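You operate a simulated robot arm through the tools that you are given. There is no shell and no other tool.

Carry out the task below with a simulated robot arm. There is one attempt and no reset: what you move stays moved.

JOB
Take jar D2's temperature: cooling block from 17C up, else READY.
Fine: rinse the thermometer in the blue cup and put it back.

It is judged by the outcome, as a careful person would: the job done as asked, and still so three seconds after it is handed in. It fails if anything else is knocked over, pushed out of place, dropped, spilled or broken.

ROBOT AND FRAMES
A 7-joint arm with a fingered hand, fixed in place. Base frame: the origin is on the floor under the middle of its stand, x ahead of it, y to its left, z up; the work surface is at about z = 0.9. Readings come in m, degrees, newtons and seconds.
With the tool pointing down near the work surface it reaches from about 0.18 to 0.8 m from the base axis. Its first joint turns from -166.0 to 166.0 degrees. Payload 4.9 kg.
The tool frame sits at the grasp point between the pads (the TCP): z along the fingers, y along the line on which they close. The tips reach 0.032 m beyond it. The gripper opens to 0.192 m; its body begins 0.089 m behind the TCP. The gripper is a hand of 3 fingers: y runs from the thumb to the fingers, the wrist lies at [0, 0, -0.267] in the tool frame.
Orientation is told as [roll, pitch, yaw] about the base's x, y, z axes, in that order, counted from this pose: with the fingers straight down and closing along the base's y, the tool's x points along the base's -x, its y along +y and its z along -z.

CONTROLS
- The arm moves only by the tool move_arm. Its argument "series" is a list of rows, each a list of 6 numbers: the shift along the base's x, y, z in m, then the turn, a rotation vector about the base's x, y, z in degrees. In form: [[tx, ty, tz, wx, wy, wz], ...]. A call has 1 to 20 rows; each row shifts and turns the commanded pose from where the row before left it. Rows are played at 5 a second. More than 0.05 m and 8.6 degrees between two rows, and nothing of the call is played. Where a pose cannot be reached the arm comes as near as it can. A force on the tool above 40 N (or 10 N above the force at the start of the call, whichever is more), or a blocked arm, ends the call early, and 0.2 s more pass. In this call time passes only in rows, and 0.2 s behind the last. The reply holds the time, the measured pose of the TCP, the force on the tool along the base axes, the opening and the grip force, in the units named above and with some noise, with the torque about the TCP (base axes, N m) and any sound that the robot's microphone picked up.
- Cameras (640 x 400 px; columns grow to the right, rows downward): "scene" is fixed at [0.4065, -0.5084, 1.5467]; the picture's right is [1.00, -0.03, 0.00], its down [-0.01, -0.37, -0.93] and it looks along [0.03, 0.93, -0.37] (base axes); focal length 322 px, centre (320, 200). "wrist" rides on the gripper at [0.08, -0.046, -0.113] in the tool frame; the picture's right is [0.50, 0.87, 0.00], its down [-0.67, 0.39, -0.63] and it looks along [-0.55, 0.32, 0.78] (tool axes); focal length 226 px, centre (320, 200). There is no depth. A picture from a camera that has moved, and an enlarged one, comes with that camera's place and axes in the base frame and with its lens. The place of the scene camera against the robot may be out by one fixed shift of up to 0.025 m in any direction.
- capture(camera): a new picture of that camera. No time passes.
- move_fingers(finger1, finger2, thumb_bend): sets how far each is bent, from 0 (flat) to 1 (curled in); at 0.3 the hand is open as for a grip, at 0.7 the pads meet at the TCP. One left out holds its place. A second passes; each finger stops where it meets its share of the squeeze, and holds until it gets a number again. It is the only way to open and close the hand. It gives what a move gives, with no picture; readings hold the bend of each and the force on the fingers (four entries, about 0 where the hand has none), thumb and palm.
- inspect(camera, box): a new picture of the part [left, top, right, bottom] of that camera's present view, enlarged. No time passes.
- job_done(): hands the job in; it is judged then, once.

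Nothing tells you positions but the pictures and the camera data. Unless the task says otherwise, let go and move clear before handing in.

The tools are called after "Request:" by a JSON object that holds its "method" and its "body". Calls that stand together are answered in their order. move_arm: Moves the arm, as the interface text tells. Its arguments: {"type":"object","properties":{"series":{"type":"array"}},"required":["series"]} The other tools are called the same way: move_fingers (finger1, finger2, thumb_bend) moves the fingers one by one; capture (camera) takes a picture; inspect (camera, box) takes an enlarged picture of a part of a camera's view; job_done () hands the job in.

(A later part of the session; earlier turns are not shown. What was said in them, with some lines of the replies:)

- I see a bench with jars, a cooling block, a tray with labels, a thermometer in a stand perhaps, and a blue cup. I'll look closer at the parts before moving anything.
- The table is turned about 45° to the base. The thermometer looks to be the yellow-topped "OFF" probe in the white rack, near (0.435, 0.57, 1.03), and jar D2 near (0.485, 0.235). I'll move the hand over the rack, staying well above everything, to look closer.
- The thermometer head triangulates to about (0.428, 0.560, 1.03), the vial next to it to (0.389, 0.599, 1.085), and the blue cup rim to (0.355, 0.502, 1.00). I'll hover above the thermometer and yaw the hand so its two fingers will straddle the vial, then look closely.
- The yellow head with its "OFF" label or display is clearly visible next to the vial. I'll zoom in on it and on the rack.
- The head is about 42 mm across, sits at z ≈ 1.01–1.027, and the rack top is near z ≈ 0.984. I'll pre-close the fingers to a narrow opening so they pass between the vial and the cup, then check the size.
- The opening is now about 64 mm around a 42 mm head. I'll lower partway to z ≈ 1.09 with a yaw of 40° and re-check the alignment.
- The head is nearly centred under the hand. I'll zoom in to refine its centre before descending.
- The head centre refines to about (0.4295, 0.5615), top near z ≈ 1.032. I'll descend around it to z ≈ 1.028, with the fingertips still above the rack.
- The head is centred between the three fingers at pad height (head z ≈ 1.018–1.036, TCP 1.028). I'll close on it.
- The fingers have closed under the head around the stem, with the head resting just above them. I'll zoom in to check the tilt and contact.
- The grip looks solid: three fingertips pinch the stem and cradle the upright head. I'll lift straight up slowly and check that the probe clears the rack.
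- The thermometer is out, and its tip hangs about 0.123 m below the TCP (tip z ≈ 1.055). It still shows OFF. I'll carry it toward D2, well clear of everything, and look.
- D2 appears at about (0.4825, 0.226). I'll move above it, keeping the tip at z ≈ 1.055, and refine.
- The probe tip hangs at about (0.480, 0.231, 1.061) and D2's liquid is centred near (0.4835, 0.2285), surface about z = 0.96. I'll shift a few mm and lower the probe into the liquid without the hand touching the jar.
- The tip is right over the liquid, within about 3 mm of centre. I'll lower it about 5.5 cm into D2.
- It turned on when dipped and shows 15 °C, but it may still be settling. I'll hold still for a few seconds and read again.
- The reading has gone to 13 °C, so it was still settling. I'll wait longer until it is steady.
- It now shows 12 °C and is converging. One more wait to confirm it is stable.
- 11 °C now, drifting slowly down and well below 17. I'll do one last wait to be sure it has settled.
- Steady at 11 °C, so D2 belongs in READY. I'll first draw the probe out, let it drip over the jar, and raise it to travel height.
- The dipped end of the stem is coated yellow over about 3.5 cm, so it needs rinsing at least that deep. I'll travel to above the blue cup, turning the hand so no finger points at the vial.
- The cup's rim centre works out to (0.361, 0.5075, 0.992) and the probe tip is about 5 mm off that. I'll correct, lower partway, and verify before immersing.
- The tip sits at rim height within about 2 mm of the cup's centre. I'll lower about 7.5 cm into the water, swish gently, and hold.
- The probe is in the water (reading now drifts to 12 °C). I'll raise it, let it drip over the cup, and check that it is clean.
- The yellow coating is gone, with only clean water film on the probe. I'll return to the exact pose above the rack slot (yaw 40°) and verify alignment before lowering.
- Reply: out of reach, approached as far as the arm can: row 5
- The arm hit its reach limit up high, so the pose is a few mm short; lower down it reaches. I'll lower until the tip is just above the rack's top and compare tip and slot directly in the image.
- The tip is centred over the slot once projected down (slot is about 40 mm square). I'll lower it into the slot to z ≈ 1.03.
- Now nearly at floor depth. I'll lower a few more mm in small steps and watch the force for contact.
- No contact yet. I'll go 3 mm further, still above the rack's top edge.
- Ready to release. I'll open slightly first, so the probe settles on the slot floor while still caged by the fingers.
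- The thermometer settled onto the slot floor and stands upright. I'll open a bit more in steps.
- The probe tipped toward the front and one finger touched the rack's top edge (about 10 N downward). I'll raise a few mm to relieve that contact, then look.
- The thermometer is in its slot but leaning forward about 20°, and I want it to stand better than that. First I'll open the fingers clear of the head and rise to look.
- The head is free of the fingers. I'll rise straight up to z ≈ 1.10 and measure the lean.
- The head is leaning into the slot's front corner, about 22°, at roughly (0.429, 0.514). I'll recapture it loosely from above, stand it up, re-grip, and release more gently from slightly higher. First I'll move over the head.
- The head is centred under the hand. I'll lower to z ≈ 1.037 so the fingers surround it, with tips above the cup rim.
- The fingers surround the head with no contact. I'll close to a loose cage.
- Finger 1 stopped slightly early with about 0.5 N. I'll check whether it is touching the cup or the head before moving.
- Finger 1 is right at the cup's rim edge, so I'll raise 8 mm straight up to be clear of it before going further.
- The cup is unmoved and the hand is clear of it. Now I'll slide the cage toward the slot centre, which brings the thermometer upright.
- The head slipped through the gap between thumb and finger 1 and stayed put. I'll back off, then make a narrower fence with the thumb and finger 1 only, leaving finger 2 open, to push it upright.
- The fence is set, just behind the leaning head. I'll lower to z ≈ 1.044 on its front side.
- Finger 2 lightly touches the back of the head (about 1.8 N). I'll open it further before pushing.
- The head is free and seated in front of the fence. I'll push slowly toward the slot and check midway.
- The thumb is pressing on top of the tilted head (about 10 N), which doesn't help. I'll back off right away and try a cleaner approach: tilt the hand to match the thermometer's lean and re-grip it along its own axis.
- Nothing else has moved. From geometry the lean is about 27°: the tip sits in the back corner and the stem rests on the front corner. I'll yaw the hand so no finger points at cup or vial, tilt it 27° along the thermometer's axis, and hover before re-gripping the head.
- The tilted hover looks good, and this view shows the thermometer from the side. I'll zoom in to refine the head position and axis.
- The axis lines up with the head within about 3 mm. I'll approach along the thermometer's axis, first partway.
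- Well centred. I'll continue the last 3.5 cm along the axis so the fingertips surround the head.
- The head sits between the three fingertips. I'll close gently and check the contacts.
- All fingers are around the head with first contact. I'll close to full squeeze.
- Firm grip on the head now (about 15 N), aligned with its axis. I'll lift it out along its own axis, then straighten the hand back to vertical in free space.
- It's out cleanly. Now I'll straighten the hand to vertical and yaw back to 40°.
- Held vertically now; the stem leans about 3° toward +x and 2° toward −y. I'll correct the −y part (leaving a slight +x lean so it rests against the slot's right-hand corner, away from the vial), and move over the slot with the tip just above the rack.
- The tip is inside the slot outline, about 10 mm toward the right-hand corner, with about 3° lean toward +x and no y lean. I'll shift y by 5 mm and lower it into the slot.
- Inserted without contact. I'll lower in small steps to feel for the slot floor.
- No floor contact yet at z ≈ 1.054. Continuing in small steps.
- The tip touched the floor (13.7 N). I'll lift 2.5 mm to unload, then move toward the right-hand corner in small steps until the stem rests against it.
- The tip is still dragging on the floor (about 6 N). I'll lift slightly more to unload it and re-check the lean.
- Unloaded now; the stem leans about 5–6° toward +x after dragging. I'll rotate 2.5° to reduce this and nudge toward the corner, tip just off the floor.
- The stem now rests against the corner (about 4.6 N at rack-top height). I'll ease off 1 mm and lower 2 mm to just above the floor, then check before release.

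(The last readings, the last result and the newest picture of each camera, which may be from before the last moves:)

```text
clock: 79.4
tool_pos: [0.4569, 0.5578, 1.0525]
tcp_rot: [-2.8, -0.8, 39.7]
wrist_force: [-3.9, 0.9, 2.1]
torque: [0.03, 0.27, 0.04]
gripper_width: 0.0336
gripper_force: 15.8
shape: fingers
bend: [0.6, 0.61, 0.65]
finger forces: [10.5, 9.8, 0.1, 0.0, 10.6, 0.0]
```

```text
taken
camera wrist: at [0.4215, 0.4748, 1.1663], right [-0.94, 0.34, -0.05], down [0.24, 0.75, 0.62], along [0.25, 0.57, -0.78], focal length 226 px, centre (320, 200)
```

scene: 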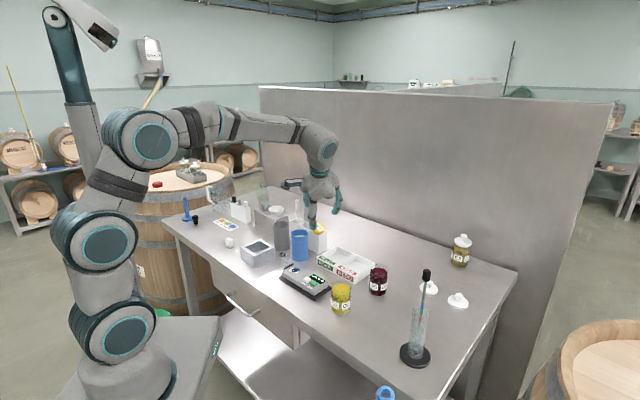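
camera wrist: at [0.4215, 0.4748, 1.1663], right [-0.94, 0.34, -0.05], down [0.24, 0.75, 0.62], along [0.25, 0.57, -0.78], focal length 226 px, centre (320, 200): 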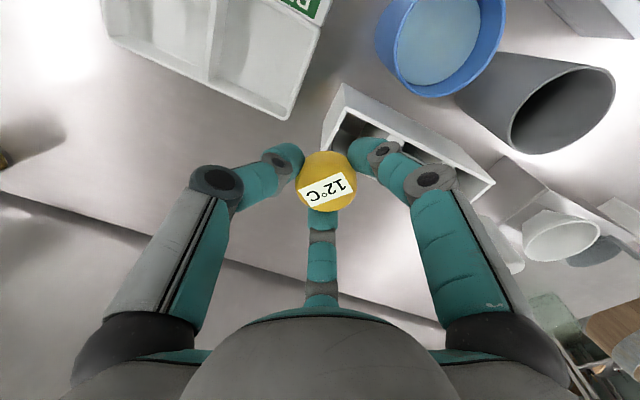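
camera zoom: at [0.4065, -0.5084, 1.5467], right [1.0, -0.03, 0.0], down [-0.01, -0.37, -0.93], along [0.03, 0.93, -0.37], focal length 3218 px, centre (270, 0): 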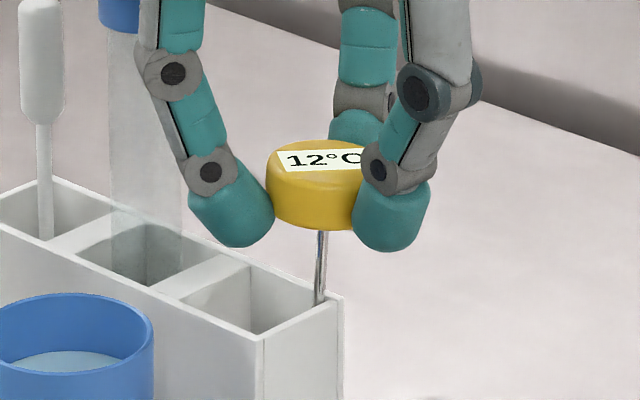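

Still about 4 N preload. I'll ease back another 2 mm and check.

Request:
{"method": "move_arm", "body": {"series": [[-0.001, 0, 0, 0, 0, 0], [-0.001, 0, 0, 0, 0, 0], [0, 0, -0.0005, 0, 0, 0]]}}

Request:
{"method": "inspect", "body": {"camera": "scene", "box": [300, 200, 350, 240]}}

```text
clock: 80.2
tool_pos: [0.4568, 0.5598, 1.0514]
tcp_rot: [-2.7, -0.8, 39.8]
wrist_force: [-0.4, 0.3, 0.5]
torque: [-0.01, -0.01, -0.03]
gripper_width: 0.0338
gripper_force: 15.0
shape: fingers
bend: [0.61, 0.61, 0.65]
finger forces: [8.3, 9.9, 0.0, 0.0, 11.6, 0.0]
```

```text
10.00 times, centred on (325, 220) of scene
camera zoom: at [0.4065, -0.5084, 1.5467], right [1.0, -0.03, 0.0], down [-0.01, -0.37, -0.93], along [0.03, 0.93, -0.37], focal length 3218 px, centre (270, 0)
```

zoom: 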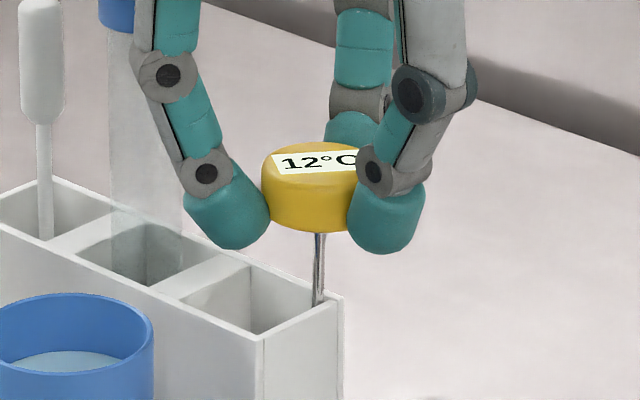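

Now unloaded, with a lean of about 3° toward the corner and the tip at the floor. I'll release symmetrically by small amounts.

Request:
{"method": "move_fingers", "body": {"finger1": 0.57, "finger2": 0.57, "thumb_bend": 0.61}}

Request:
{"method": "inspect", "body": {"camera": "scene", "box": [300, 200, 350, 240]}}

Request:
{"method": "inspect", "body": {"camera": "wrist", "box": [240, 80, 420, 220]}}

```text
clock: 81.2
tool_pos: [0.455, 0.5589, 1.052]
tcp_rot: [-2.8, -0.9, 40.0]
wrist_force: [0.3, 1.0, 0.0]
torque: [0.01, -0.01, 0.0]
gripper_width: 0.0481
gripper_force: 0.0
shape: fingers
bend: [0.56, 0.56, 0.61]
finger forces: [0.1, 0.1, 0.1, 0.1, 0.0, 0.0]
```

```text
10.00 times, centred on (325, 220) of scene
camera zoom: at [0.4065, -0.5084, 1.5467], right [1.0, -0.03, 0.0], down [-0.01, -0.37, -0.93], along [0.03, 0.93, -0.37], focal length 3218 px, centre (270, 0)
```

zoom: 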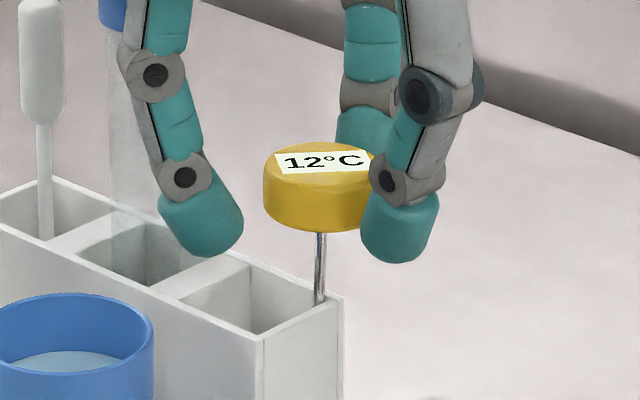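

```text
2.86 times, centred on (330, 150) of wrist
camera zoom: at [0.4196, 0.4748, 1.1659], right [-0.94, 0.34, -0.05], down [0.24, 0.75, 0.62], along [0.25, 0.57, -0.78], focal length 646 px, centre (291, 343)
```

zoom: 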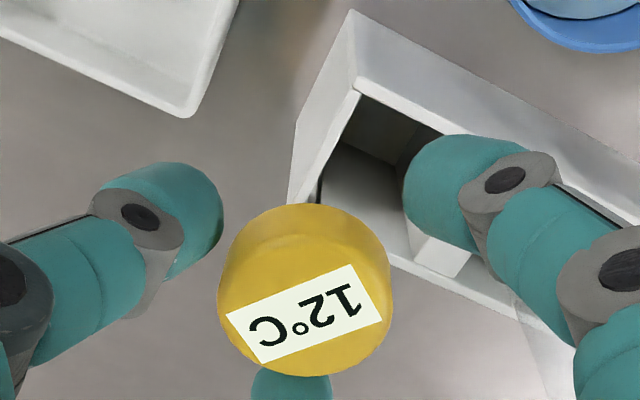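

Released and still standing upright. I'll keep opening gradually.

Request:
{"method": "move_fingers", "body": {"finger1": 0.53, "finger2": 0.53, "thumb_bend": 0.57}}

Request:
{"method": "inspect", "body": {"camera": "scene", "box": [300, 200, 350, 240]}}

Request:
{"method": "inspect", "body": {"camera": "wrist", "box": [240, 80, 420, 220]}}

```text
clock: 82.2
tool_pos: [0.4559, 0.5591, 1.0531]
tcp_rot: [-2.8, -0.9, 39.9]
wrist_force: [0.2, 1.0, 0.2]
torque: [0.01, -0.02, 0.05]
gripper_width: 0.0647
gripper_force: 0.0
shape: fingers
bend: [0.53, 0.53, 0.56]
finger forces: [0.1, 0.0, 0.0, 0.0, 0.1, 0.1]
```

```text
10.00 times, centred on (325, 220) of scene
camera zoom: at [0.4065, -0.5084, 1.5467], right [1.0, -0.03, 0.0], down [-0.01, -0.37, -0.93], along [0.03, 0.93, -0.37], focal length 3218 px, centre (270, 0)
```

zoom: 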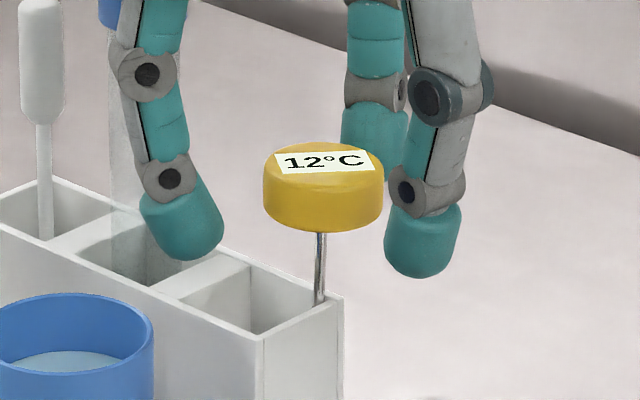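

```text
2.86 times, centred on (330, 150) of wrist
camera zoom: at [0.4196, 0.4748, 1.1658], right [-0.94, 0.34, -0.05], down [0.24, 0.75, 0.62], along [0.25, 0.57, -0.78], focal length 646 px, centre (291, 343)
```

zoom: 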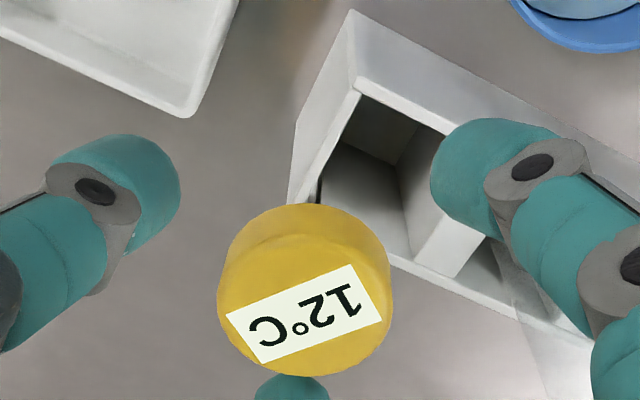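

It is standing by itself in the corner of its slot. I'll open wider, then rise straight up clear of it.

Request:
{"method": "move_fingers", "body": {"finger1": 0.46, "finger2": 0.46, "thumb_bend": 0.48}}

Request:
{"method": "move_arm", "body": {"series": [[0, 0, 0.01, 0, 0, 0], [0, 0, 0.02, 0, 0, 0], [0, 0, 0.025, 0, 0, 0], [0, 0, 0.025, 0, 0, 0]]}}

Request:
{"method": "capture", "body": {"camera": "wrist"}}

Request:
{"method": "inspect", "body": {"camera": "scene", "box": [280, 170, 360, 250]}}

```text
clock: 83.2
tool_pos: [0.4549, 0.5573, 1.0528]
tcp_rot: [-2.9, -0.8, 40.0]
wrist_force: [0.0, -0.4, -0.3]
torque: [0.03, -0.02, -0.04]
gripper_width: 0.0967
gripper_force: 0.1
shape: fingers
bend: [0.46, 0.46, 0.48]
finger forces: [0.0, 0.0, 0.0, 0.0, 0.0, 0.0]
```

```text
clock: 84.2
tool_pos: [0.4558, 0.5584, 1.1327]
tcp_rot: [-2.9, -0.7, 39.9]
wrist_force: [-0.1, 0.6, -0.4]
torque: [-0.05, 0.04, -0.02]
gripper_width: 0.0965
gripper_force: 0.0
shape: fingers
bend: [0.46, 0.46, 0.48]
finger forces: [0.0, 0.0, 0.0, 0.0, 0.0, 0.0]
```

```text
taken
camera wrist: at [0.4199, 0.4744, 1.246], right [-0.94, 0.34, -0.05], down [0.24, 0.75, 0.62], along [0.25, 0.57, -0.78], focal length 226 px, centre (320, 200)
```

wrist: 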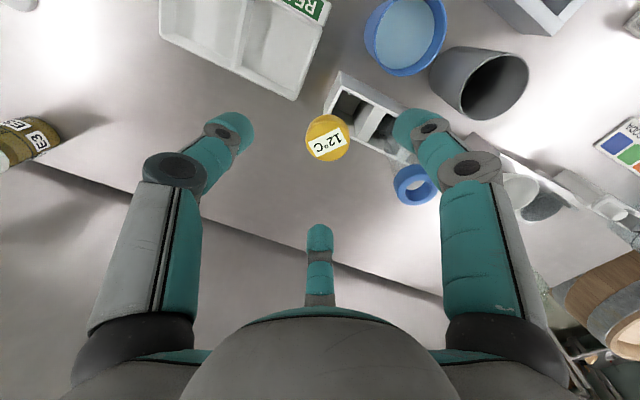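

```text
5.00 times, centred on (320, 210) of scene
camera zoom: at [0.4065, -0.5084, 1.5467], right [1.0, -0.03, 0.0], down [-0.01, -0.37, -0.93], along [0.03, 0.93, -0.37], focal length 1609 px, centre (320, 150)
```

zoom: 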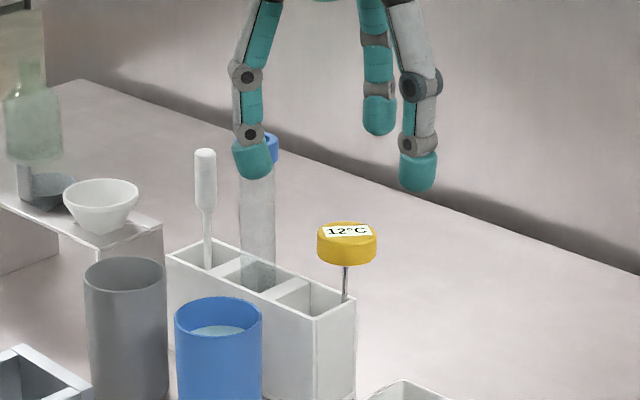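

The thermometer now stands nearly upright in its own slot. Next I'll level the hand again and move over jar D2.

Request:
{"method": "move_arm", "body": {"series": [[0, -0.005, 0.005, 0, 2.5, 0], [0, -0.01, 0.005, 1.7, 0, 0], [0.002, -0.03, 0, 0, 0, 5], [0.003, -0.035, 0, 0, 0, 0], [0.003, -0.035, 0, 0, 0, 0], [0.003, -0.035, 0, 0, 0, 0], [0.003, -0.035, 0, 0, 0, 0], [0.003, -0.035, 0, 0, 0, 0], [0.003, -0.035, 0, 0, 0, 0], [0.003, -0.035, 0, 0, 0, 0], [0.003, -0.03, 0, 0, 0, 0]]}}

Request:
{"method": "capture", "body": {"camera": "wrist"}}

Request:
{"method": "capture", "body": {"camera": "scene"}}

```text
clock: 86.6
tool_pos: [0.4812, 0.2389, 1.1421]
tcp_rot: [0.0, 0.1, 45.0]
wrist_force: [0.0, 0.6, 0.1]
torque: [-0.03, 0.03, 0.02]
gripper_width: 0.0965
gripper_force: 0.1
shape: fingers
bend: [0.46, 0.46, 0.48]
finger forces: [0.1, 0.0, 0.1, 0.1, 0.0, 0.0]
```

```text
taken
camera wrist: at [0.459, 0.1483, 1.2535], right [-0.97, 0.26, 0.0], down [0.2, 0.75, 0.63], along [0.16, 0.61, -0.77], focal length 226 px, centre (320, 200)
```

wrist: 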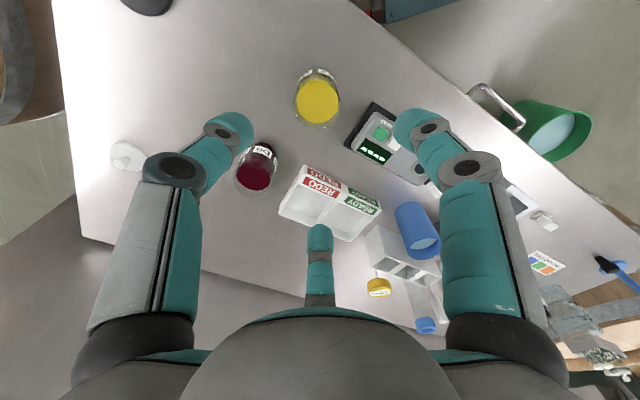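

```text
taken
```

scene: 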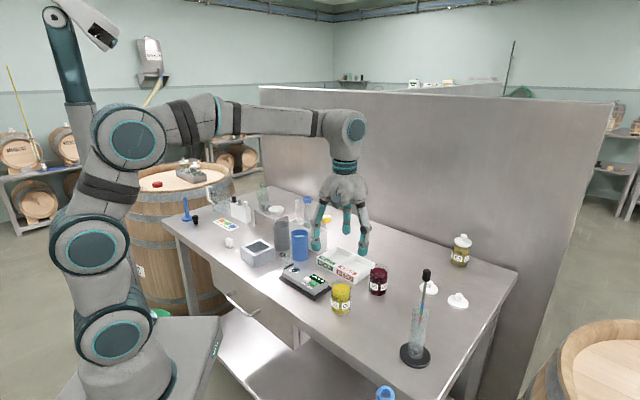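

D2 is in view. I'll zoom in on it to refine its centre and to plan around its neighbours.

Request:
{"method": "inspect", "body": {"camera": "wrist", "box": [240, 50, 400, 160]}}

Request:
{"method": "inspect", "body": {"camera": "wrist", "box": [260, 150, 460, 340]}}

Request:
{"method": "inspect", "body": {"camera": "scene", "box": [280, 180, 400, 330]}}

```text
3.64 times, centred on (320, 105) of wrist
camera zoom: at [0.459, 0.1483, 1.2535], right [-0.97, 0.26, 0.0], down [0.2, 0.75, 0.63], along [0.16, 0.61, -0.77], focal length 822 px, centre (320, 546)
```

zoom: 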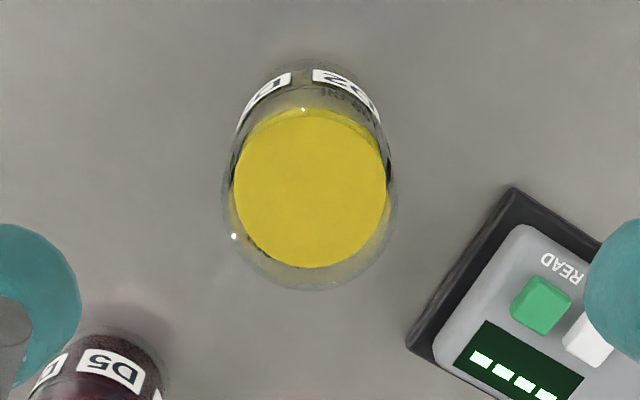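

```text
2.11 times, centred on (360, 245) of wrist
camera zoom: at [0.459, 0.1483, 1.2535], right [-0.97, 0.26, 0.0], down [0.2, 0.75, 0.63], along [0.16, 0.61, -0.77], focal length 476 px, centre (236, 105)
```

zoom: 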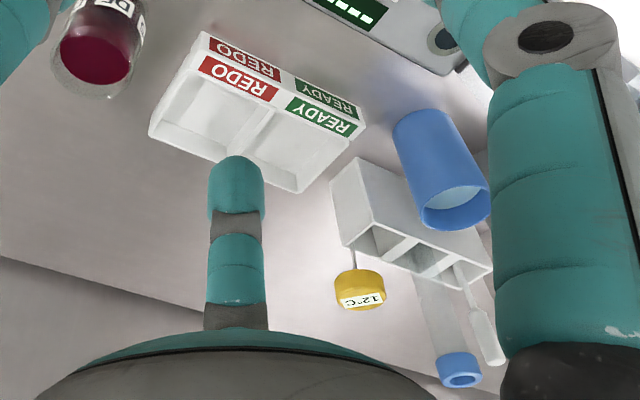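

```text
2.67 times, centred on (340, 255) of scene
camera zoom: at [0.4065, -0.5084, 1.5467], right [1.0, -0.03, 0.0], down [-0.01, -0.37, -0.93], along [0.03, 0.93, -0.37], focal length 858 px, centre (267, 53)
```

zoom: 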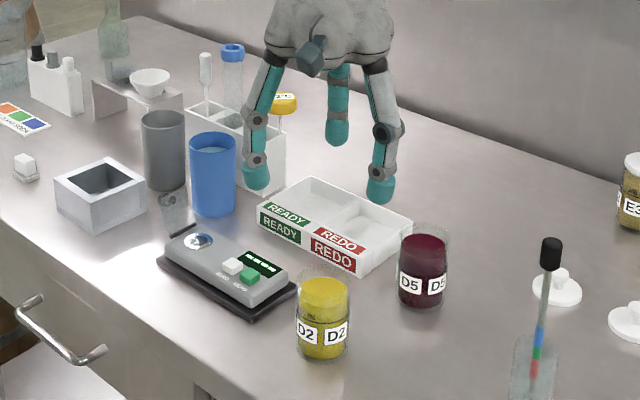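

D2's centre is about (0.483, 0.2265), roughly 56 mm across. I'll open the fingers a little, centre over it, and descend partway.

Request:
{"method": "move_fingers", "body": {"finger1": 0.45, "finger2": 0.45, "thumb_bend": 0.45}}

Request:
{"method": "move_arm", "body": {"series": [[0.0005, -0.011, -0.005, 0, 0, 0], [0, 0, -0.025, 0, 0, 0], [0, 0, -0.025, 0, 0, 0], [0, 0, -0.025, 0, 0, 0]]}}

Request:
{"method": "capture", "body": {"camera": "wrist"}}

Request:
{"method": "inspect", "body": {"camera": "scene", "box": [280, 190, 420, 330]}}

```text
clock: 87.6
tool_pos: [0.4828, 0.2388, 1.1412]
tcp_rot: [0.0, 0.1, 45.0]
wrist_force: [0.0, -0.3, 0.2]
torque: [-0.01, -0.03, 0.01]
gripper_width: 0.1051
gripper_force: 0.1
shape: fingers
bend: [0.45, 0.45, 0.45]
finger forces: [0.0, 0.0, 0.0, 0.0, 0.1, 0.0]
```

```text
clock: 88.6
tool_pos: [0.4829, 0.2269, 1.0618]
tcp_rot: [0.1, 0.0, 44.9]
wrist_force: [-0.2, 0.2, 0.4]
torque: [-0.03, -0.01, -0.01]
gripper_width: 0.105
gripper_force: 0.1
shape: fingers
bend: [0.45, 0.45, 0.45]
finger forces: [0.0, 0.1, 0.0, 0.0, 0.1, 0.0]
```

```text
taken
camera wrist: at [0.4594, 0.138, 1.1744], right [-0.97, 0.26, 0.0], down [0.2, 0.75, 0.63], along [0.16, 0.61, -0.77], focal length 226 px, centre (320, 200)
```

wrist: 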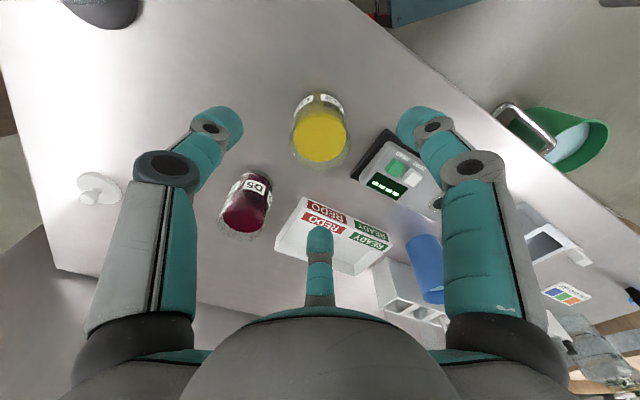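

```text
2.86 times, centred on (350, 260) of scene
camera zoom: at [0.4065, -0.5084, 1.5467], right [1.0, -0.03, 0.0], down [-0.01, -0.37, -0.93], along [0.03, 0.93, -0.37], focal length 919 px, centre (234, 29)
```

zoom: 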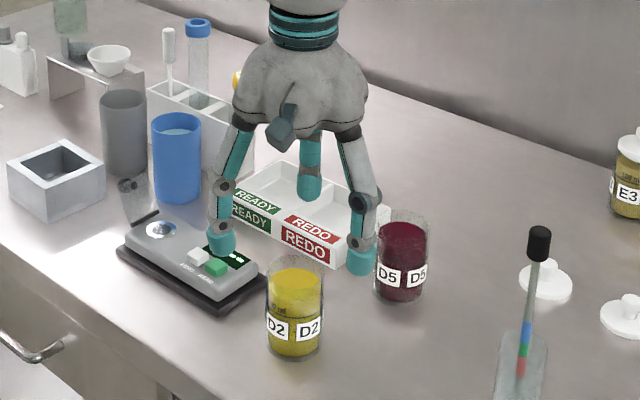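

The jar is centred within about 1 mm and the fingers clear the device and D5. I'll descend around it to z ≈ 0.975.

Request:
{"method": "move_arm", "body": {"series": [[0, -0.001, -0.022, 0, 0, 0], [0, 0, -0.022, 0, 0, 0], [0, 0, -0.022, 0, 0, 0], [0, 0, -0.02, 0, 0, 0]]}}

Request:
{"method": "capture", "body": {"camera": "wrist"}}

Request:
{"method": "inspect", "body": {"camera": "scene", "box": [280, 210, 420, 330]}}

```text
clock: 89.6
tool_pos: [0.4815, 0.2274, 0.9755]
tcp_rot: [0.1, 0.0, 45.1]
wrist_force: [-0.6, 0.1, 0.4]
torque: [0.0, 0.0, -0.01]
gripper_width: 0.1052
gripper_force: 0.1
shape: fingers
bend: [0.45, 0.45, 0.45]
finger forces: [0.1, 0.1, 0.1, 0.0, 0.1, 0.0]
```

```text
taken
camera wrist: at [0.4585, 0.1366, 1.0886], right [-0.97, 0.26, 0.0], down [0.2, 0.75, 0.63], along [0.16, 0.61, -0.77], focal length 226 px, centre (320, 200)
```

wrist: 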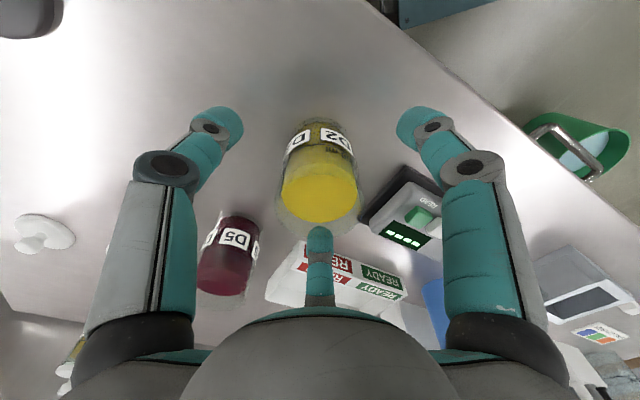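

```text
3.33 times, centred on (350, 270) of scene
camera zoom: at [0.4065, -0.5084, 1.5467], right [1.0, -0.03, 0.0], down [-0.01, -0.37, -0.93], along [0.03, 0.93, -0.37], focal length 1073 px, centre (220, -33)
```

zoom: 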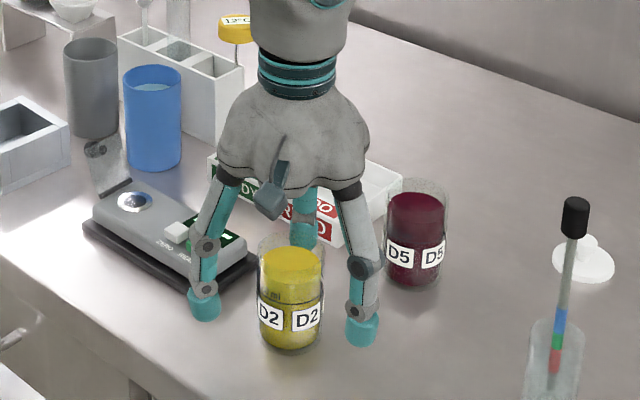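

The fingers surround D2. I'll close in two stages so they meet the jar evenly.

Request:
{"method": "move_fingers", "body": {"finger1": 0.54, "finger2": 0.54, "thumb_bend": 0.54}}

Request:
{"method": "move_fingers", "body": {"finger1": 0.66, "finger2": 0.66, "thumb_bend": 0.66}}

Request:
{"method": "capture", "body": {"camera": "wrist"}}

Request:
{"method": "inspect", "body": {"camera": "scene", "box": [280, 210, 420, 330]}}

```text
clock: 90.6
tool_pos: [0.4824, 0.2262, 0.9756]
tcp_rot: [0.1, 0.0, 45.0]
wrist_force: [1.6, 0.2, -0.2]
torque: [0.0, -0.02, -0.04]
gripper_width: 0.068
gripper_force: 0.0
shape: fingers
bend: [0.54, 0.54, 0.54]
finger forces: [0.0, 0.0, 0.1, 0.0, 0.1, 0.1]
```

```text
clock: 91.6
tool_pos: [0.4822, 0.226, 0.9768]
tcp_rot: [0.0, 0.0, 45.1]
wrist_force: [1.1, -1.3, 0.5]
torque: [-0.03, 0.01, -0.04]
gripper_width: 0.0433
gripper_force: 12.7
shape: fingers
bend: [0.6, 0.6, 0.61]
finger forces: [7.6, 7.8, 0.0, 0.1, 10.3, 0.1]
```

```text
taken
camera wrist: at [0.4585, 0.1366, 1.0888], right [-0.97, 0.26, 0.0], down [0.2, 0.75, 0.63], along [0.16, 0.61, -0.77], focal length 226 px, centre (320, 200)
```

wrist: 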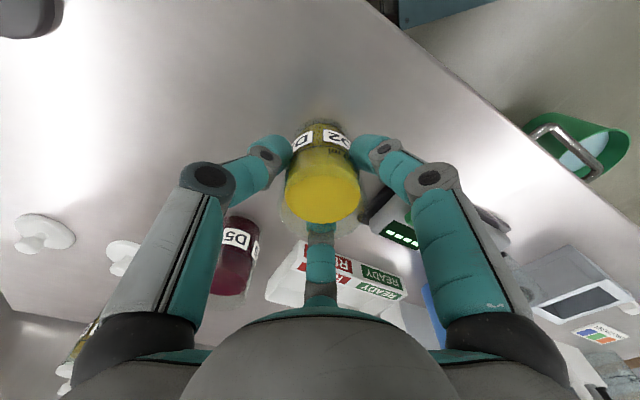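

```text
3.33 times, centred on (350, 270) of scene
camera zoom: at [0.4065, -0.5084, 1.5467], right [1.0, -0.03, 0.0], down [-0.01, -0.37, -0.93], along [0.03, 0.93, -0.37], focal length 1073 px, centre (220, -33)
```

zoom: 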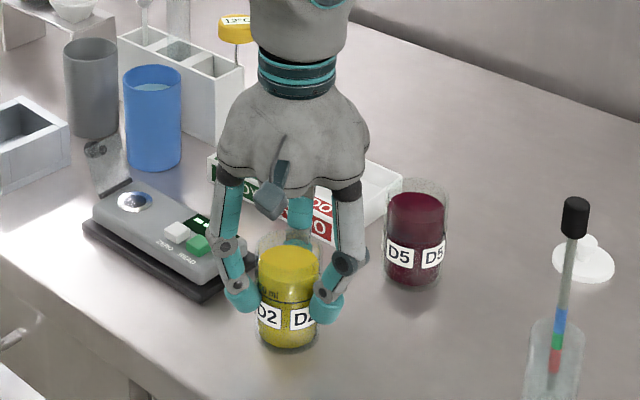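

D2 is held firmly (8–10 N per finger). I'll lift it slowly and level.

Request:
{"method": "move_arm", "body": {"series": [[0, 0, 0.006, 0, 0, 0], [0, 0, 0.012, 0, 0, 0], [0, 0, 0.018, 0, 0, 0], [0, 0, 0.02, 0, 0, 0], [0, 0, 0.02, 0, 0, 0], [0, 0, 0.012, 0, 0, 0], [0, 0, 0.006, 0, 0, 0]]}}

Request:
{"method": "capture", "body": {"camera": "wrist"}}

Request:
{"method": "inspect", "body": {"camera": "scene", "box": [270, 190, 410, 310]}}

```text
clock: 93.2
tool_pos: [0.4818, 0.2269, 1.0702]
tcp_rot: [0.1, 0.0, 44.9]
wrist_force: [0.1, 0.2, -3.3]
torque: [-0.03, 0.01, 0.0]
gripper_width: 0.0432
gripper_force: 12.3
shape: fingers
bend: [0.6, 0.6, 0.61]
finger forces: [7.4, 7.6, 0.0, 0.0, 9.4, 0.0]
```

```text
taken
camera wrist: at [0.4589, 0.1369, 1.1833], right [-0.97, 0.26, 0.0], down [0.2, 0.75, 0.63], along [0.16, 0.61, -0.77], focal length 226 px, centre (320, 200)
```

wrist: 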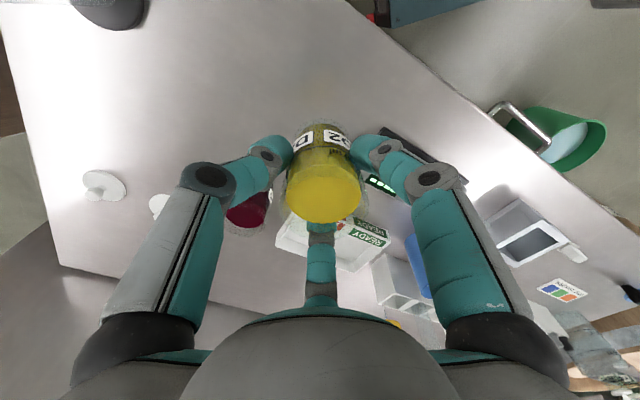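

```text
3.33 times, centred on (340, 250) of scene
camera zoom: at [0.4065, -0.5084, 1.5467], right [1.0, -0.03, 0.0], down [-0.01, -0.37, -0.93], along [0.03, 0.93, -0.37], focal length 1073 px, centre (253, 33)
```

zoom: 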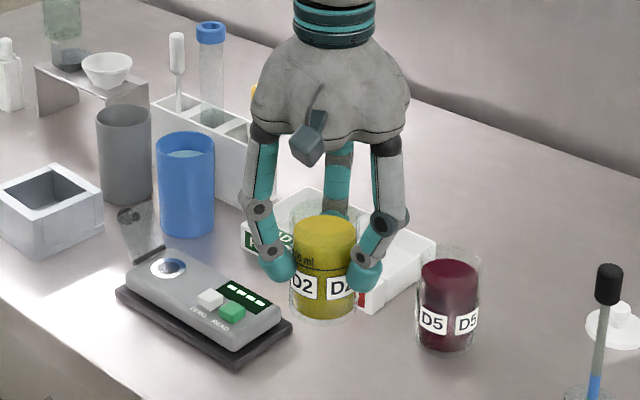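

D2 is up and level (about 3.5 N), with its base at about z = 1.0. I'll carry it smoothly over to the READY compartment near (0.493, 0.474).

Request:
{"method": "move_arm", "body": {"series": [[0.0005, 0.006, 0, 0, 0, 0], [0.0007, 0.012, 0, 0, 0, 0], [0.0008, 0.018, 0, 0, 0, 0], [0.0008, 0.02, 0, 0, 0, 0], [0.0008, 0.02, 0, 0, 0, 0], [0.0008, 0.02, 0, 0, 0, 0], [0.0008, 0.02, 0, 0, 0, 0], [0.0008, 0.02, 0, 0, 0, 0], [0.0008, 0.02, 0, 0, 0, 0], [0.0008, 0.02, 0, 0, 0, 0], [0.0008, 0.02, 0, 0, 0, 0], [0.0008, 0.02, 0, 0, 0, 0], [0.0008, 0.015, 0, 0, 0, 0], [0.0006, 0.009, 0, 0, 0, 0], [0.0004, 0.004, 0, 0, 0, 0]]}}

Request:
{"method": "capture", "body": {"camera": "wrist"}}

Request:
{"method": "inspect", "body": {"camera": "scene", "box": [280, 180, 420, 300]}}

```text
clock: 96.4
tool_pos: [0.4927, 0.4706, 1.0694]
tcp_rot: [0.1, 0.1, 44.9]
wrist_force: [-0.3, -0.5, -2.5]
torque: [0.0, 0.0, -0.01]
gripper_width: 0.0433
gripper_force: 12.0
shape: fingers
bend: [0.6, 0.6, 0.61]
finger forces: [7.4, 7.6, 0.0, 0.0, 9.4, 0.1]
```

```text
taken
camera wrist: at [0.4699, 0.381, 1.183], right [-0.97, 0.26, 0.0], down [0.2, 0.75, 0.63], along [0.16, 0.61, -0.78], focal length 226 px, centre (320, 200)
```

wrist: 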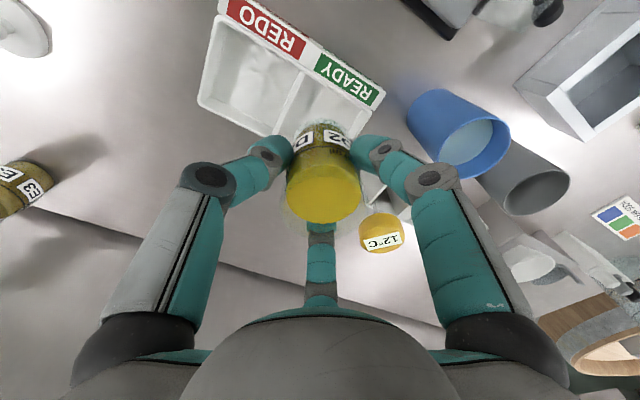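

```text
3.33 times, centred on (350, 240) of scene
camera zoom: at [0.4065, -0.5084, 1.5467], right [1.0, -0.03, 0.0], down [-0.01, -0.37, -0.93], along [0.03, 0.93, -0.37], focal length 1073 px, centre (220, 67)
```

zoom: 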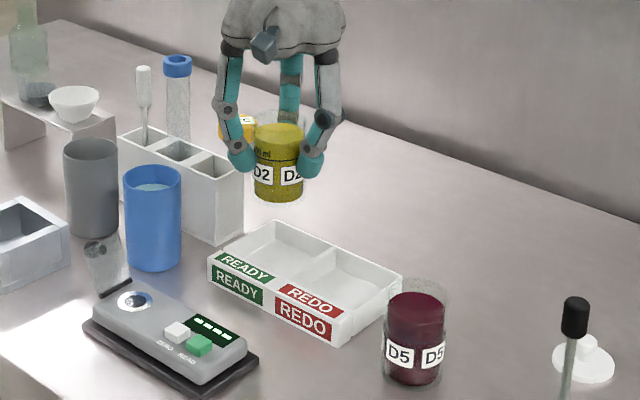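

D2 hangs above the READY side. I'll zoom in to align it with the compartment before lowering.

Request:
{"method": "inspect", "body": {"camera": "wrist", "box": [180, 0, 420, 160]}}

Request:
{"method": "inspect", "body": {"camera": "scene", "box": [300, 200, 400, 290]}}

```text
2.50 times, centred on (300, 80) of wrist
camera zoom: at [0.4699, 0.381, 1.183], right [-0.97, 0.26, 0.0], down [0.2, 0.75, 0.63], along [0.16, 0.61, -0.78], focal length 565 px, centre (370, 500)
```

zoom: 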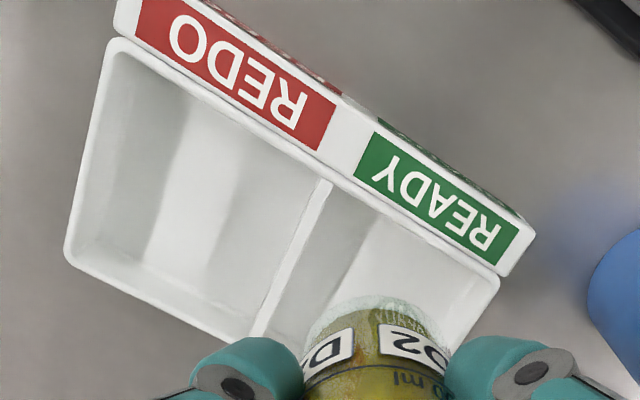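

```text
4.44 times, centred on (350, 245) of scene
camera zoom: at [0.4065, -0.5084, 1.5467], right [1.0, -0.03, 0.0], down [-0.01, -0.37, -0.93], along [0.03, 0.93, -0.37], focal length 1430 px, centre (187, 0)
```

zoom: 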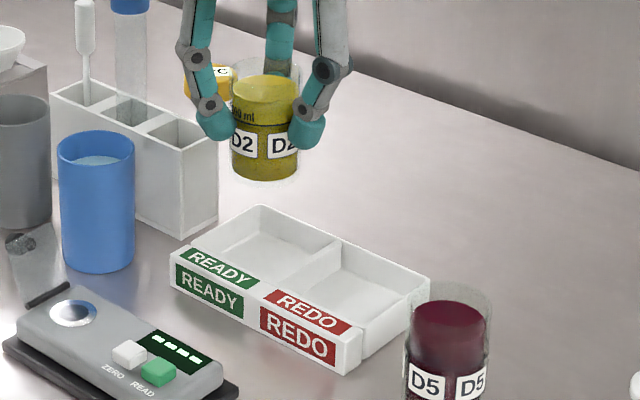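

The compartment centre comes out at (0.4927, 0.472), matching the jar's position within about 1.5 mm. I'll correct and lower until the jar base is just above the tray rim.

Request:
{"method": "move_arm", "body": {"series": [[-0.0006, 0.0015, -0.006, 0, 0, 0], [0, 0, -0.014, 0, 0, 0], [0, 0, -0.016, 0, 0, 0], [0, 0, -0.012, 0, 0, 0], [0, 0, -0.004, 0, 0, 0]]}}

Request:
{"method": "capture", "body": {"camera": "wrist"}}

Request:
{"method": "inspect", "body": {"camera": "scene", "box": [300, 200, 400, 290]}}

Request:
{"method": "inspect", "body": {"camera": "wrist", "box": [200, 20, 440, 180]}}

```text
clock: 97.6
tool_pos: [0.4919, 0.4725, 1.0168]
tcp_rot: [0.0, -0.1, 45.0]
wrist_force: [-0.5, 0.1, -2.3]
torque: [-0.03, 0.02, 0.01]
gripper_width: 0.0432
gripper_force: 12.2
shape: fingers
bend: [0.6, 0.6, 0.61]
finger forces: [7.4, 7.6, 0.1, 0.1, 9.4, 0.1]
```

```text
taken
camera wrist: at [0.4691, 0.3826, 1.1303], right [-0.97, 0.26, 0.0], down [0.2, 0.75, 0.63], along [0.16, 0.61, -0.77], focal length 226 px, centre (320, 200)
```

wrist: 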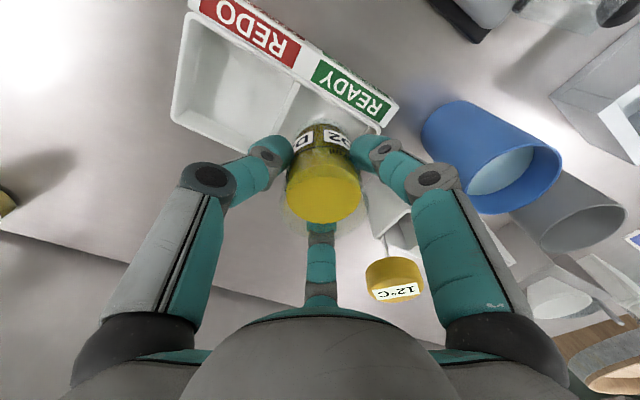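

```text
4.44 times, centred on (350, 245) of scene
camera zoom: at [0.4065, -0.5084, 1.5467], right [1.0, -0.03, 0.0], down [-0.01, -0.37, -0.93], along [0.03, 0.93, -0.37], focal length 1430 px, centre (187, 0)
```

zoom: 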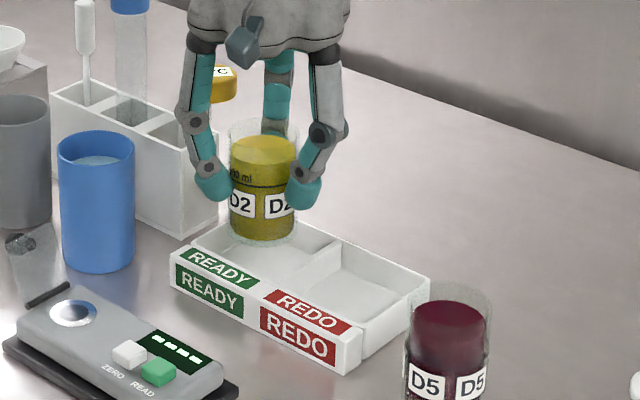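

```text
2.50 times, centred on (320, 100) of wrist
camera zoom: at [0.4691, 0.3826, 1.1303], right [-0.97, 0.26, 0.0], down [0.2, 0.75, 0.63], along [0.16, 0.61, -0.77], focal length 565 px, centre (320, 450)
```

zoom: 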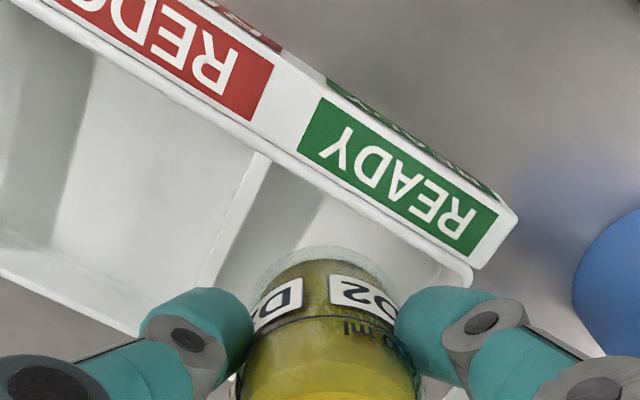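

The jar is centred between divider and end wall and about 3 mm too far back. I'll shift it slightly forward and lower it into the compartment.

Request:
{"method": "move_arm", "body": {"series": [[-0.0017, -0.0019, 0, 0, 0, 0], [0, 0, -0.008, 0, 0, 0], [0, 0, -0.01, 0, 0, 0], [0, 0, -0.008, 0, 0, 0], [0, 0, -0.004, 0, 0, 0]]}}

Request:
{"method": "inspect", "body": {"camera": "scene", "box": [300, 200, 400, 290]}}

Request:
{"method": "capture", "body": {"camera": "wrist"}}

```text
clock: 98.8
tool_pos: [0.4906, 0.4699, 0.9878]
tcp_rot: [0.1, 0.0, 45.0]
wrist_force: [0.6, -0.2, -2.7]
torque: [-0.01, -0.01, 0.0]
gripper_width: 0.0432
gripper_force: 12.0
shape: fingers
bend: [0.6, 0.6, 0.61]
finger forces: [7.4, 7.7, 0.0, 0.1, 9.5, 0.1]
```

```text
4.44 times, centred on (350, 245) of scene
camera zoom: at [0.4065, -0.5084, 1.5467], right [1.0, -0.03, 0.0], down [-0.01, -0.37, -0.93], along [0.03, 0.93, -0.37], focal length 1430 px, centre (187, 0)
```

zoom: 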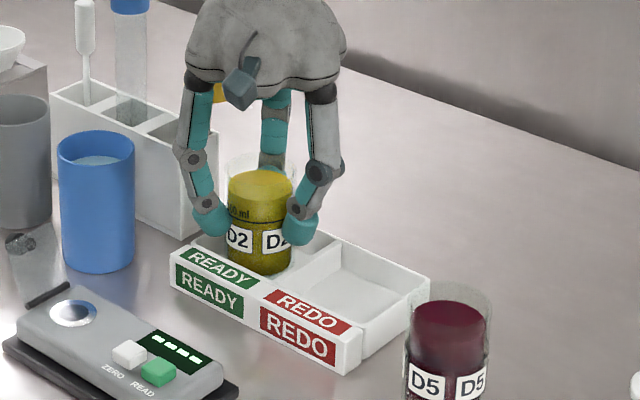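

```text
taken
camera wrist: at [0.4675, 0.3807, 1.1004], right [-0.97, 0.26, 0.0], down [0.2, 0.75, 0.63], along [0.16, 0.61, -0.78], focal length 226 px, centre (320, 200)
```

wrist: 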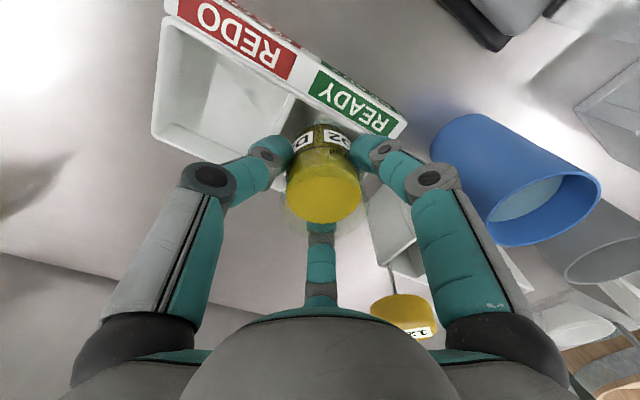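

The jar base is inside the READY compartment. I'll lower in small steps until it touches.

Request:
{"method": "move_arm", "body": {"series": [[0, 0, -0.002, 0, 0, 0], [0, 0, -0.002, 0, 0, 0]]}}

Request:
{"method": "move_arm", "body": {"series": [[0, 0, -0.0015, 0, 0, 0], [0, 0, -0.0015, 0, 0, 0]]}}

```text
clock: 99.4
tool_pos: [0.4904, 0.4718, 0.9831]
tcp_rot: [0.1, 0.1, 44.9]
wrist_force: [-0.5, 0.0, -2.6]
torque: [0.01, 0.0, 0.0]
gripper_width: 0.0432
gripper_force: 11.7
shape: fingers
bend: [0.6, 0.6, 0.61]
finger forces: [7.4, 7.7, 0.0, 0.0, 9.4, 0.0]
```

```text
clock: 100.0
tool_pos: [0.4915, 0.4703, 0.9818]
tcp_rot: [0.1, -0.1, 44.9]
wrist_force: [0.0, -1.1, -0.2]
torque: [0.0, 0.03, 0.0]
gripper_width: 0.0433
gripper_force: 12.8
shape: fingers
bend: [0.6, 0.6, 0.61]
finger forces: [7.6, 7.6, 0.0, 0.0, 10.0, 0.0]
```

The tray now carries the weight (force dropped from −2.6 to −0.2 N). I'll release the jar evenly in two stages.

Request:
{"method": "move_fingers", "body": {"finger1": 0.56, "finger2": 0.56, "thumb_bend": 0.57}}

Request:
{"method": "inspect", "body": {"camera": "scene", "box": [300, 200, 400, 290]}}

Request:
{"method": "move_fingers", "body": {"finger1": 0.48, "finger2": 0.48, "thumb_bend": 0.48}}

Request:
{"method": "capture", "body": {"camera": "wrist"}}

Request:
{"method": "inspect", "body": {"camera": "scene", "box": [300, 200, 400, 290]}}

```text
clock: 101.0
tool_pos: [0.4914, 0.4694, 0.9817]
tcp_rot: [0.1, 0.1, 44.9]
wrist_force: [-0.4, 0.4, 0.1]
torque: [0.0, 0.0, -0.02]
gripper_width: 0.0584
gripper_force: 0.0
shape: fingers
bend: [0.56, 0.56, 0.56]
finger forces: [0.0, 0.2, 0.0, 0.0, 0.0, 0.0]
```

```text
4.44 times, centred on (350, 245) of scene
camera zoom: at [0.4065, -0.5084, 1.5467], right [1.0, -0.03, 0.0], down [-0.01, -0.37, -0.93], along [0.03, 0.93, -0.37], focal length 1430 px, centre (187, 0)
```

zoom: 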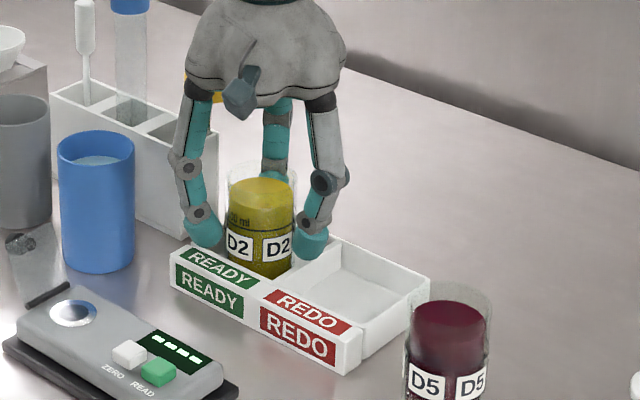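

```text
clock: 102.0
tool_pos: [0.4912, 0.4701, 0.9804]
tcp_rot: [0.0, 0.0, 44.9]
wrist_force: [-0.4, 0.2, 0.2]
torque: [-0.01, -0.01, -0.01]
gripper_width: 0.0921
gripper_force: 0.0
shape: fingers
bend: [0.48, 0.48, 0.48]
finger forces: [0.0, 0.0, 0.1, 0.0, 0.1, 0.0]
```

```text
taken
camera wrist: at [0.4674, 0.3802, 1.0937], right [-0.97, 0.26, 0.0], down [0.2, 0.75, 0.63], along [0.16, 0.61, -0.78], focal length 226 px, centre (320, 200)
```

wrist: 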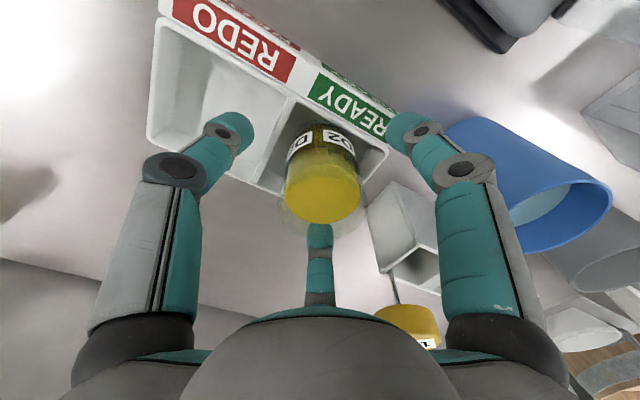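

```text
4.44 times, centred on (350, 245) of scene
camera zoom: at [0.4065, -0.5084, 1.5467], right [1.0, -0.03, 0.0], down [-0.01, -0.37, -0.93], along [0.03, 0.93, -0.37], focal length 1430 px, centre (187, 0)
```

zoom: 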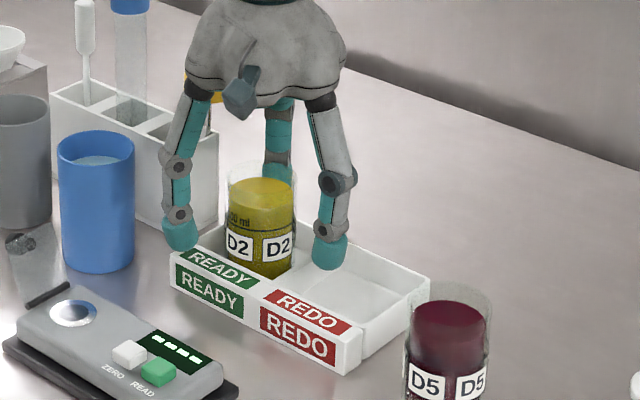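

D2 sits in the READY compartment, released. I'll rise straight up slowly, clear of the jar and thermometer.

Request:
{"method": "move_arm", "body": {"series": [[0, 0, 0.01, 0, 0, 0], [0, 0, 0.02, 0, 0, 0], [0, 0, 0.025, 0, 0, 0], [0, 0, 0.03, 0, 0, 0], [0, 0, 0.03, 0, 0, 0], [0, 0, 0.03, 0, 0, 0], [0, -0.02, 0.02, 0, 0, 0], [0, -0.03, 0.02, 0, 0, 0]]}}

Request:
{"method": "capture", "body": {"camera": "wrist"}}

Request:
{"method": "inspect", "body": {"camera": "scene", "box": [270, 170, 410, 310]}}

```text
clock: 103.8
tool_pos: [0.4905, 0.4178, 1.1643]
tcp_rot: [0.1, 0.1, 45.0]
wrist_force: [0.4, 0.4, -1.7]
torque: [-0.03, 0.02, 0.04]
gripper_width: 0.0926
gripper_force: 0.1
shape: fingers
bend: [0.48, 0.48, 0.48]
finger forces: [0.0, 0.0, 0.0, 0.0, 0.1, 0.0]
```

```text
taken
camera wrist: at [0.4674, 0.3288, 1.2779], right [-0.97, 0.26, 0.0], down [0.2, 0.75, 0.63], along [0.16, 0.61, -0.78], focal length 226 px, centre (320, 200)
```

wrist: 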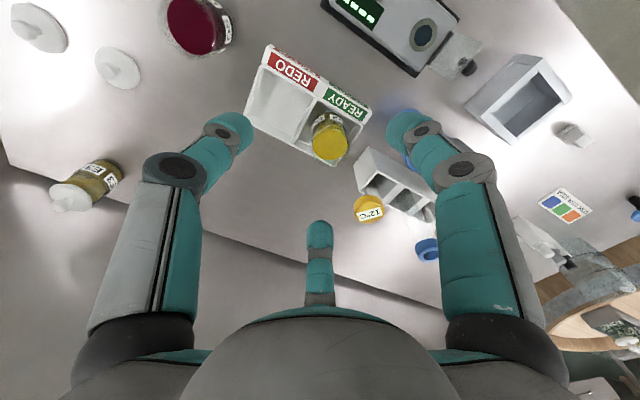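

```text
2.86 times, centred on (340, 240) of scene
camera zoom: at [0.4065, -0.5084, 1.5467], right [1.0, -0.03, 0.0], down [-0.01, -0.37, -0.93], along [0.03, 0.93, -0.37], focal length 919 px, centre (263, 86)
```

zoom: 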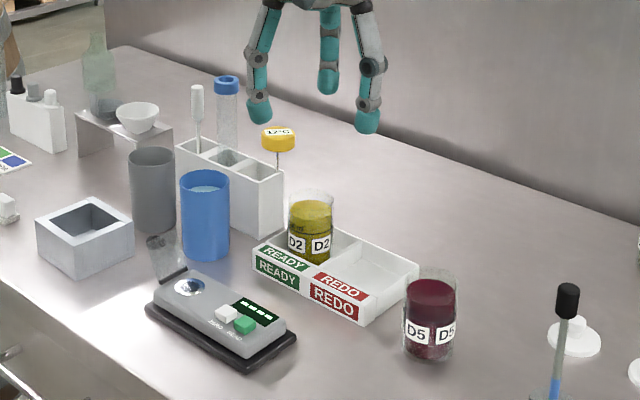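

D2 stands in READY, the thermometer stands in its slot, and nothing else has moved. I'll retreat the hand to a neutral spot and do a final check.

Request:
{"method": "move_arm", "body": {"series": [[-0.02, -0.015, 0.03, 0, 0, 0], [-0.025, -0.015, 0.035, 0, 0, 0], [-0.025, -0.015, 0.035, 0, 0, 0], [-0.025, -0.015, 0.035, 0, 0, 0], [-0.025, -0.015, 0.03, 0, 0, 0], [-0.02, -0.01, 0.02, 0, 0, 0]]}}

Request:
{"method": "capture", "body": {"camera": "scene"}}

Request:
{"method": "inspect", "body": {"camera": "scene", "box": [270, 180, 400, 300]}}

Request:
{"method": "capture", "body": {"camera": "wrist"}}

```text
clock: 105.2
tool_pos: [0.3511, 0.3343, 1.3516]
tcp_rot: [0.1, 0.1, 44.9]
wrist_force: [0.9, -0.1, -0.9]
torque: [-0.02, 0.02, -0.03]
gripper_width: 0.0926
gripper_force: 0.0
shape: fingers
bend: [0.48, 0.48, 0.48]
finger forces: [0.0, 0.0, 0.0, 0.0, 0.0, 0.0]
```

```text
taken
```

scene: 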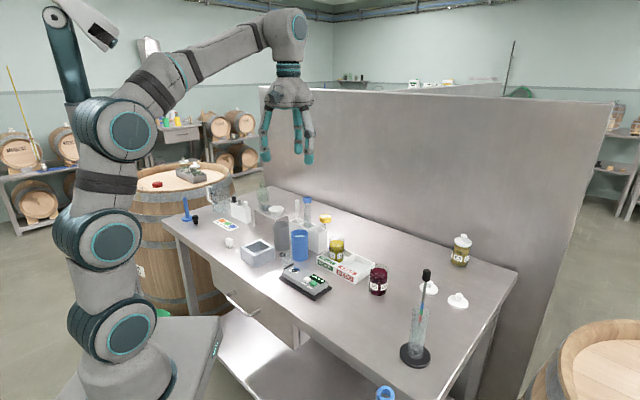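

```text
3.33 times, centred on (335, 240) of scene
camera zoom: at [0.4065, -0.5084, 1.5467], right [1.0, -0.03, 0.0], down [-0.01, -0.37, -0.93], along [0.03, 0.93, -0.37], focal length 1073 px, centre (270, 67)
```

zoom: 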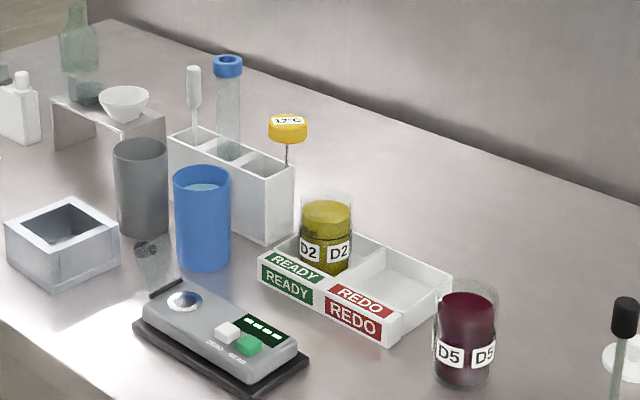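

```text
taken
camera wrist: at [0.3278, 0.2449, 1.4632], right [-0.97, 0.26, 0.0], down [0.2, 0.75, 0.63], along [0.16, 0.61, -0.78], focal length 226 px, centre (320, 200)
```

wrist: 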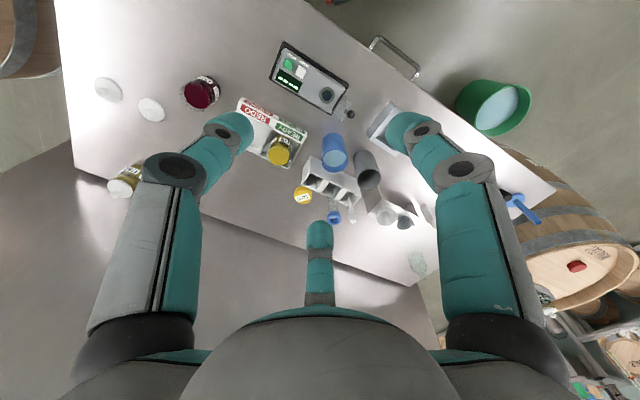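

Final check: D2 read a steady 11 °C, below 17, and now stands in the READY compartment. The rinsed thermometer is back in its rack slot, nearly upright, and the cup, vial, rack, device and D5 are where they were. The hand is clear, so I'm handing the job in.

Request:
{"method": "job_done", "body": {}}

```text
The job is handed in.
```

Jar D2 read a steady 11 °C, below the 17 °C limit, so I put it in the READY compartment instead of the cooling block. I rinsed the thermometer in the blue cup until the yellow coating was gone and put it back in its rack slot. The job is handed in.

- **Thermometer position:** when I first put it back, it fell into a lean of about 27°. I re-gripped it and set it down again. It now stands nearly upright in the same slot, leaning a few degrees into a corner about 2–3 cm from where it started. Its display still showed 12 °C when I finished; it had read OFF at the start.
- **Contacts:** a finger pressed the top of the rack with about 10 N and lightly touched the cup's rim. While I was straightening the thermometer, I pressed on it with about 10 N and its tip met the slot floor with about 14 N.
- **Everything else:** I saw no spills in the final pictures, and the rack, cup, vial, meter and jar D5 looked unmoved.
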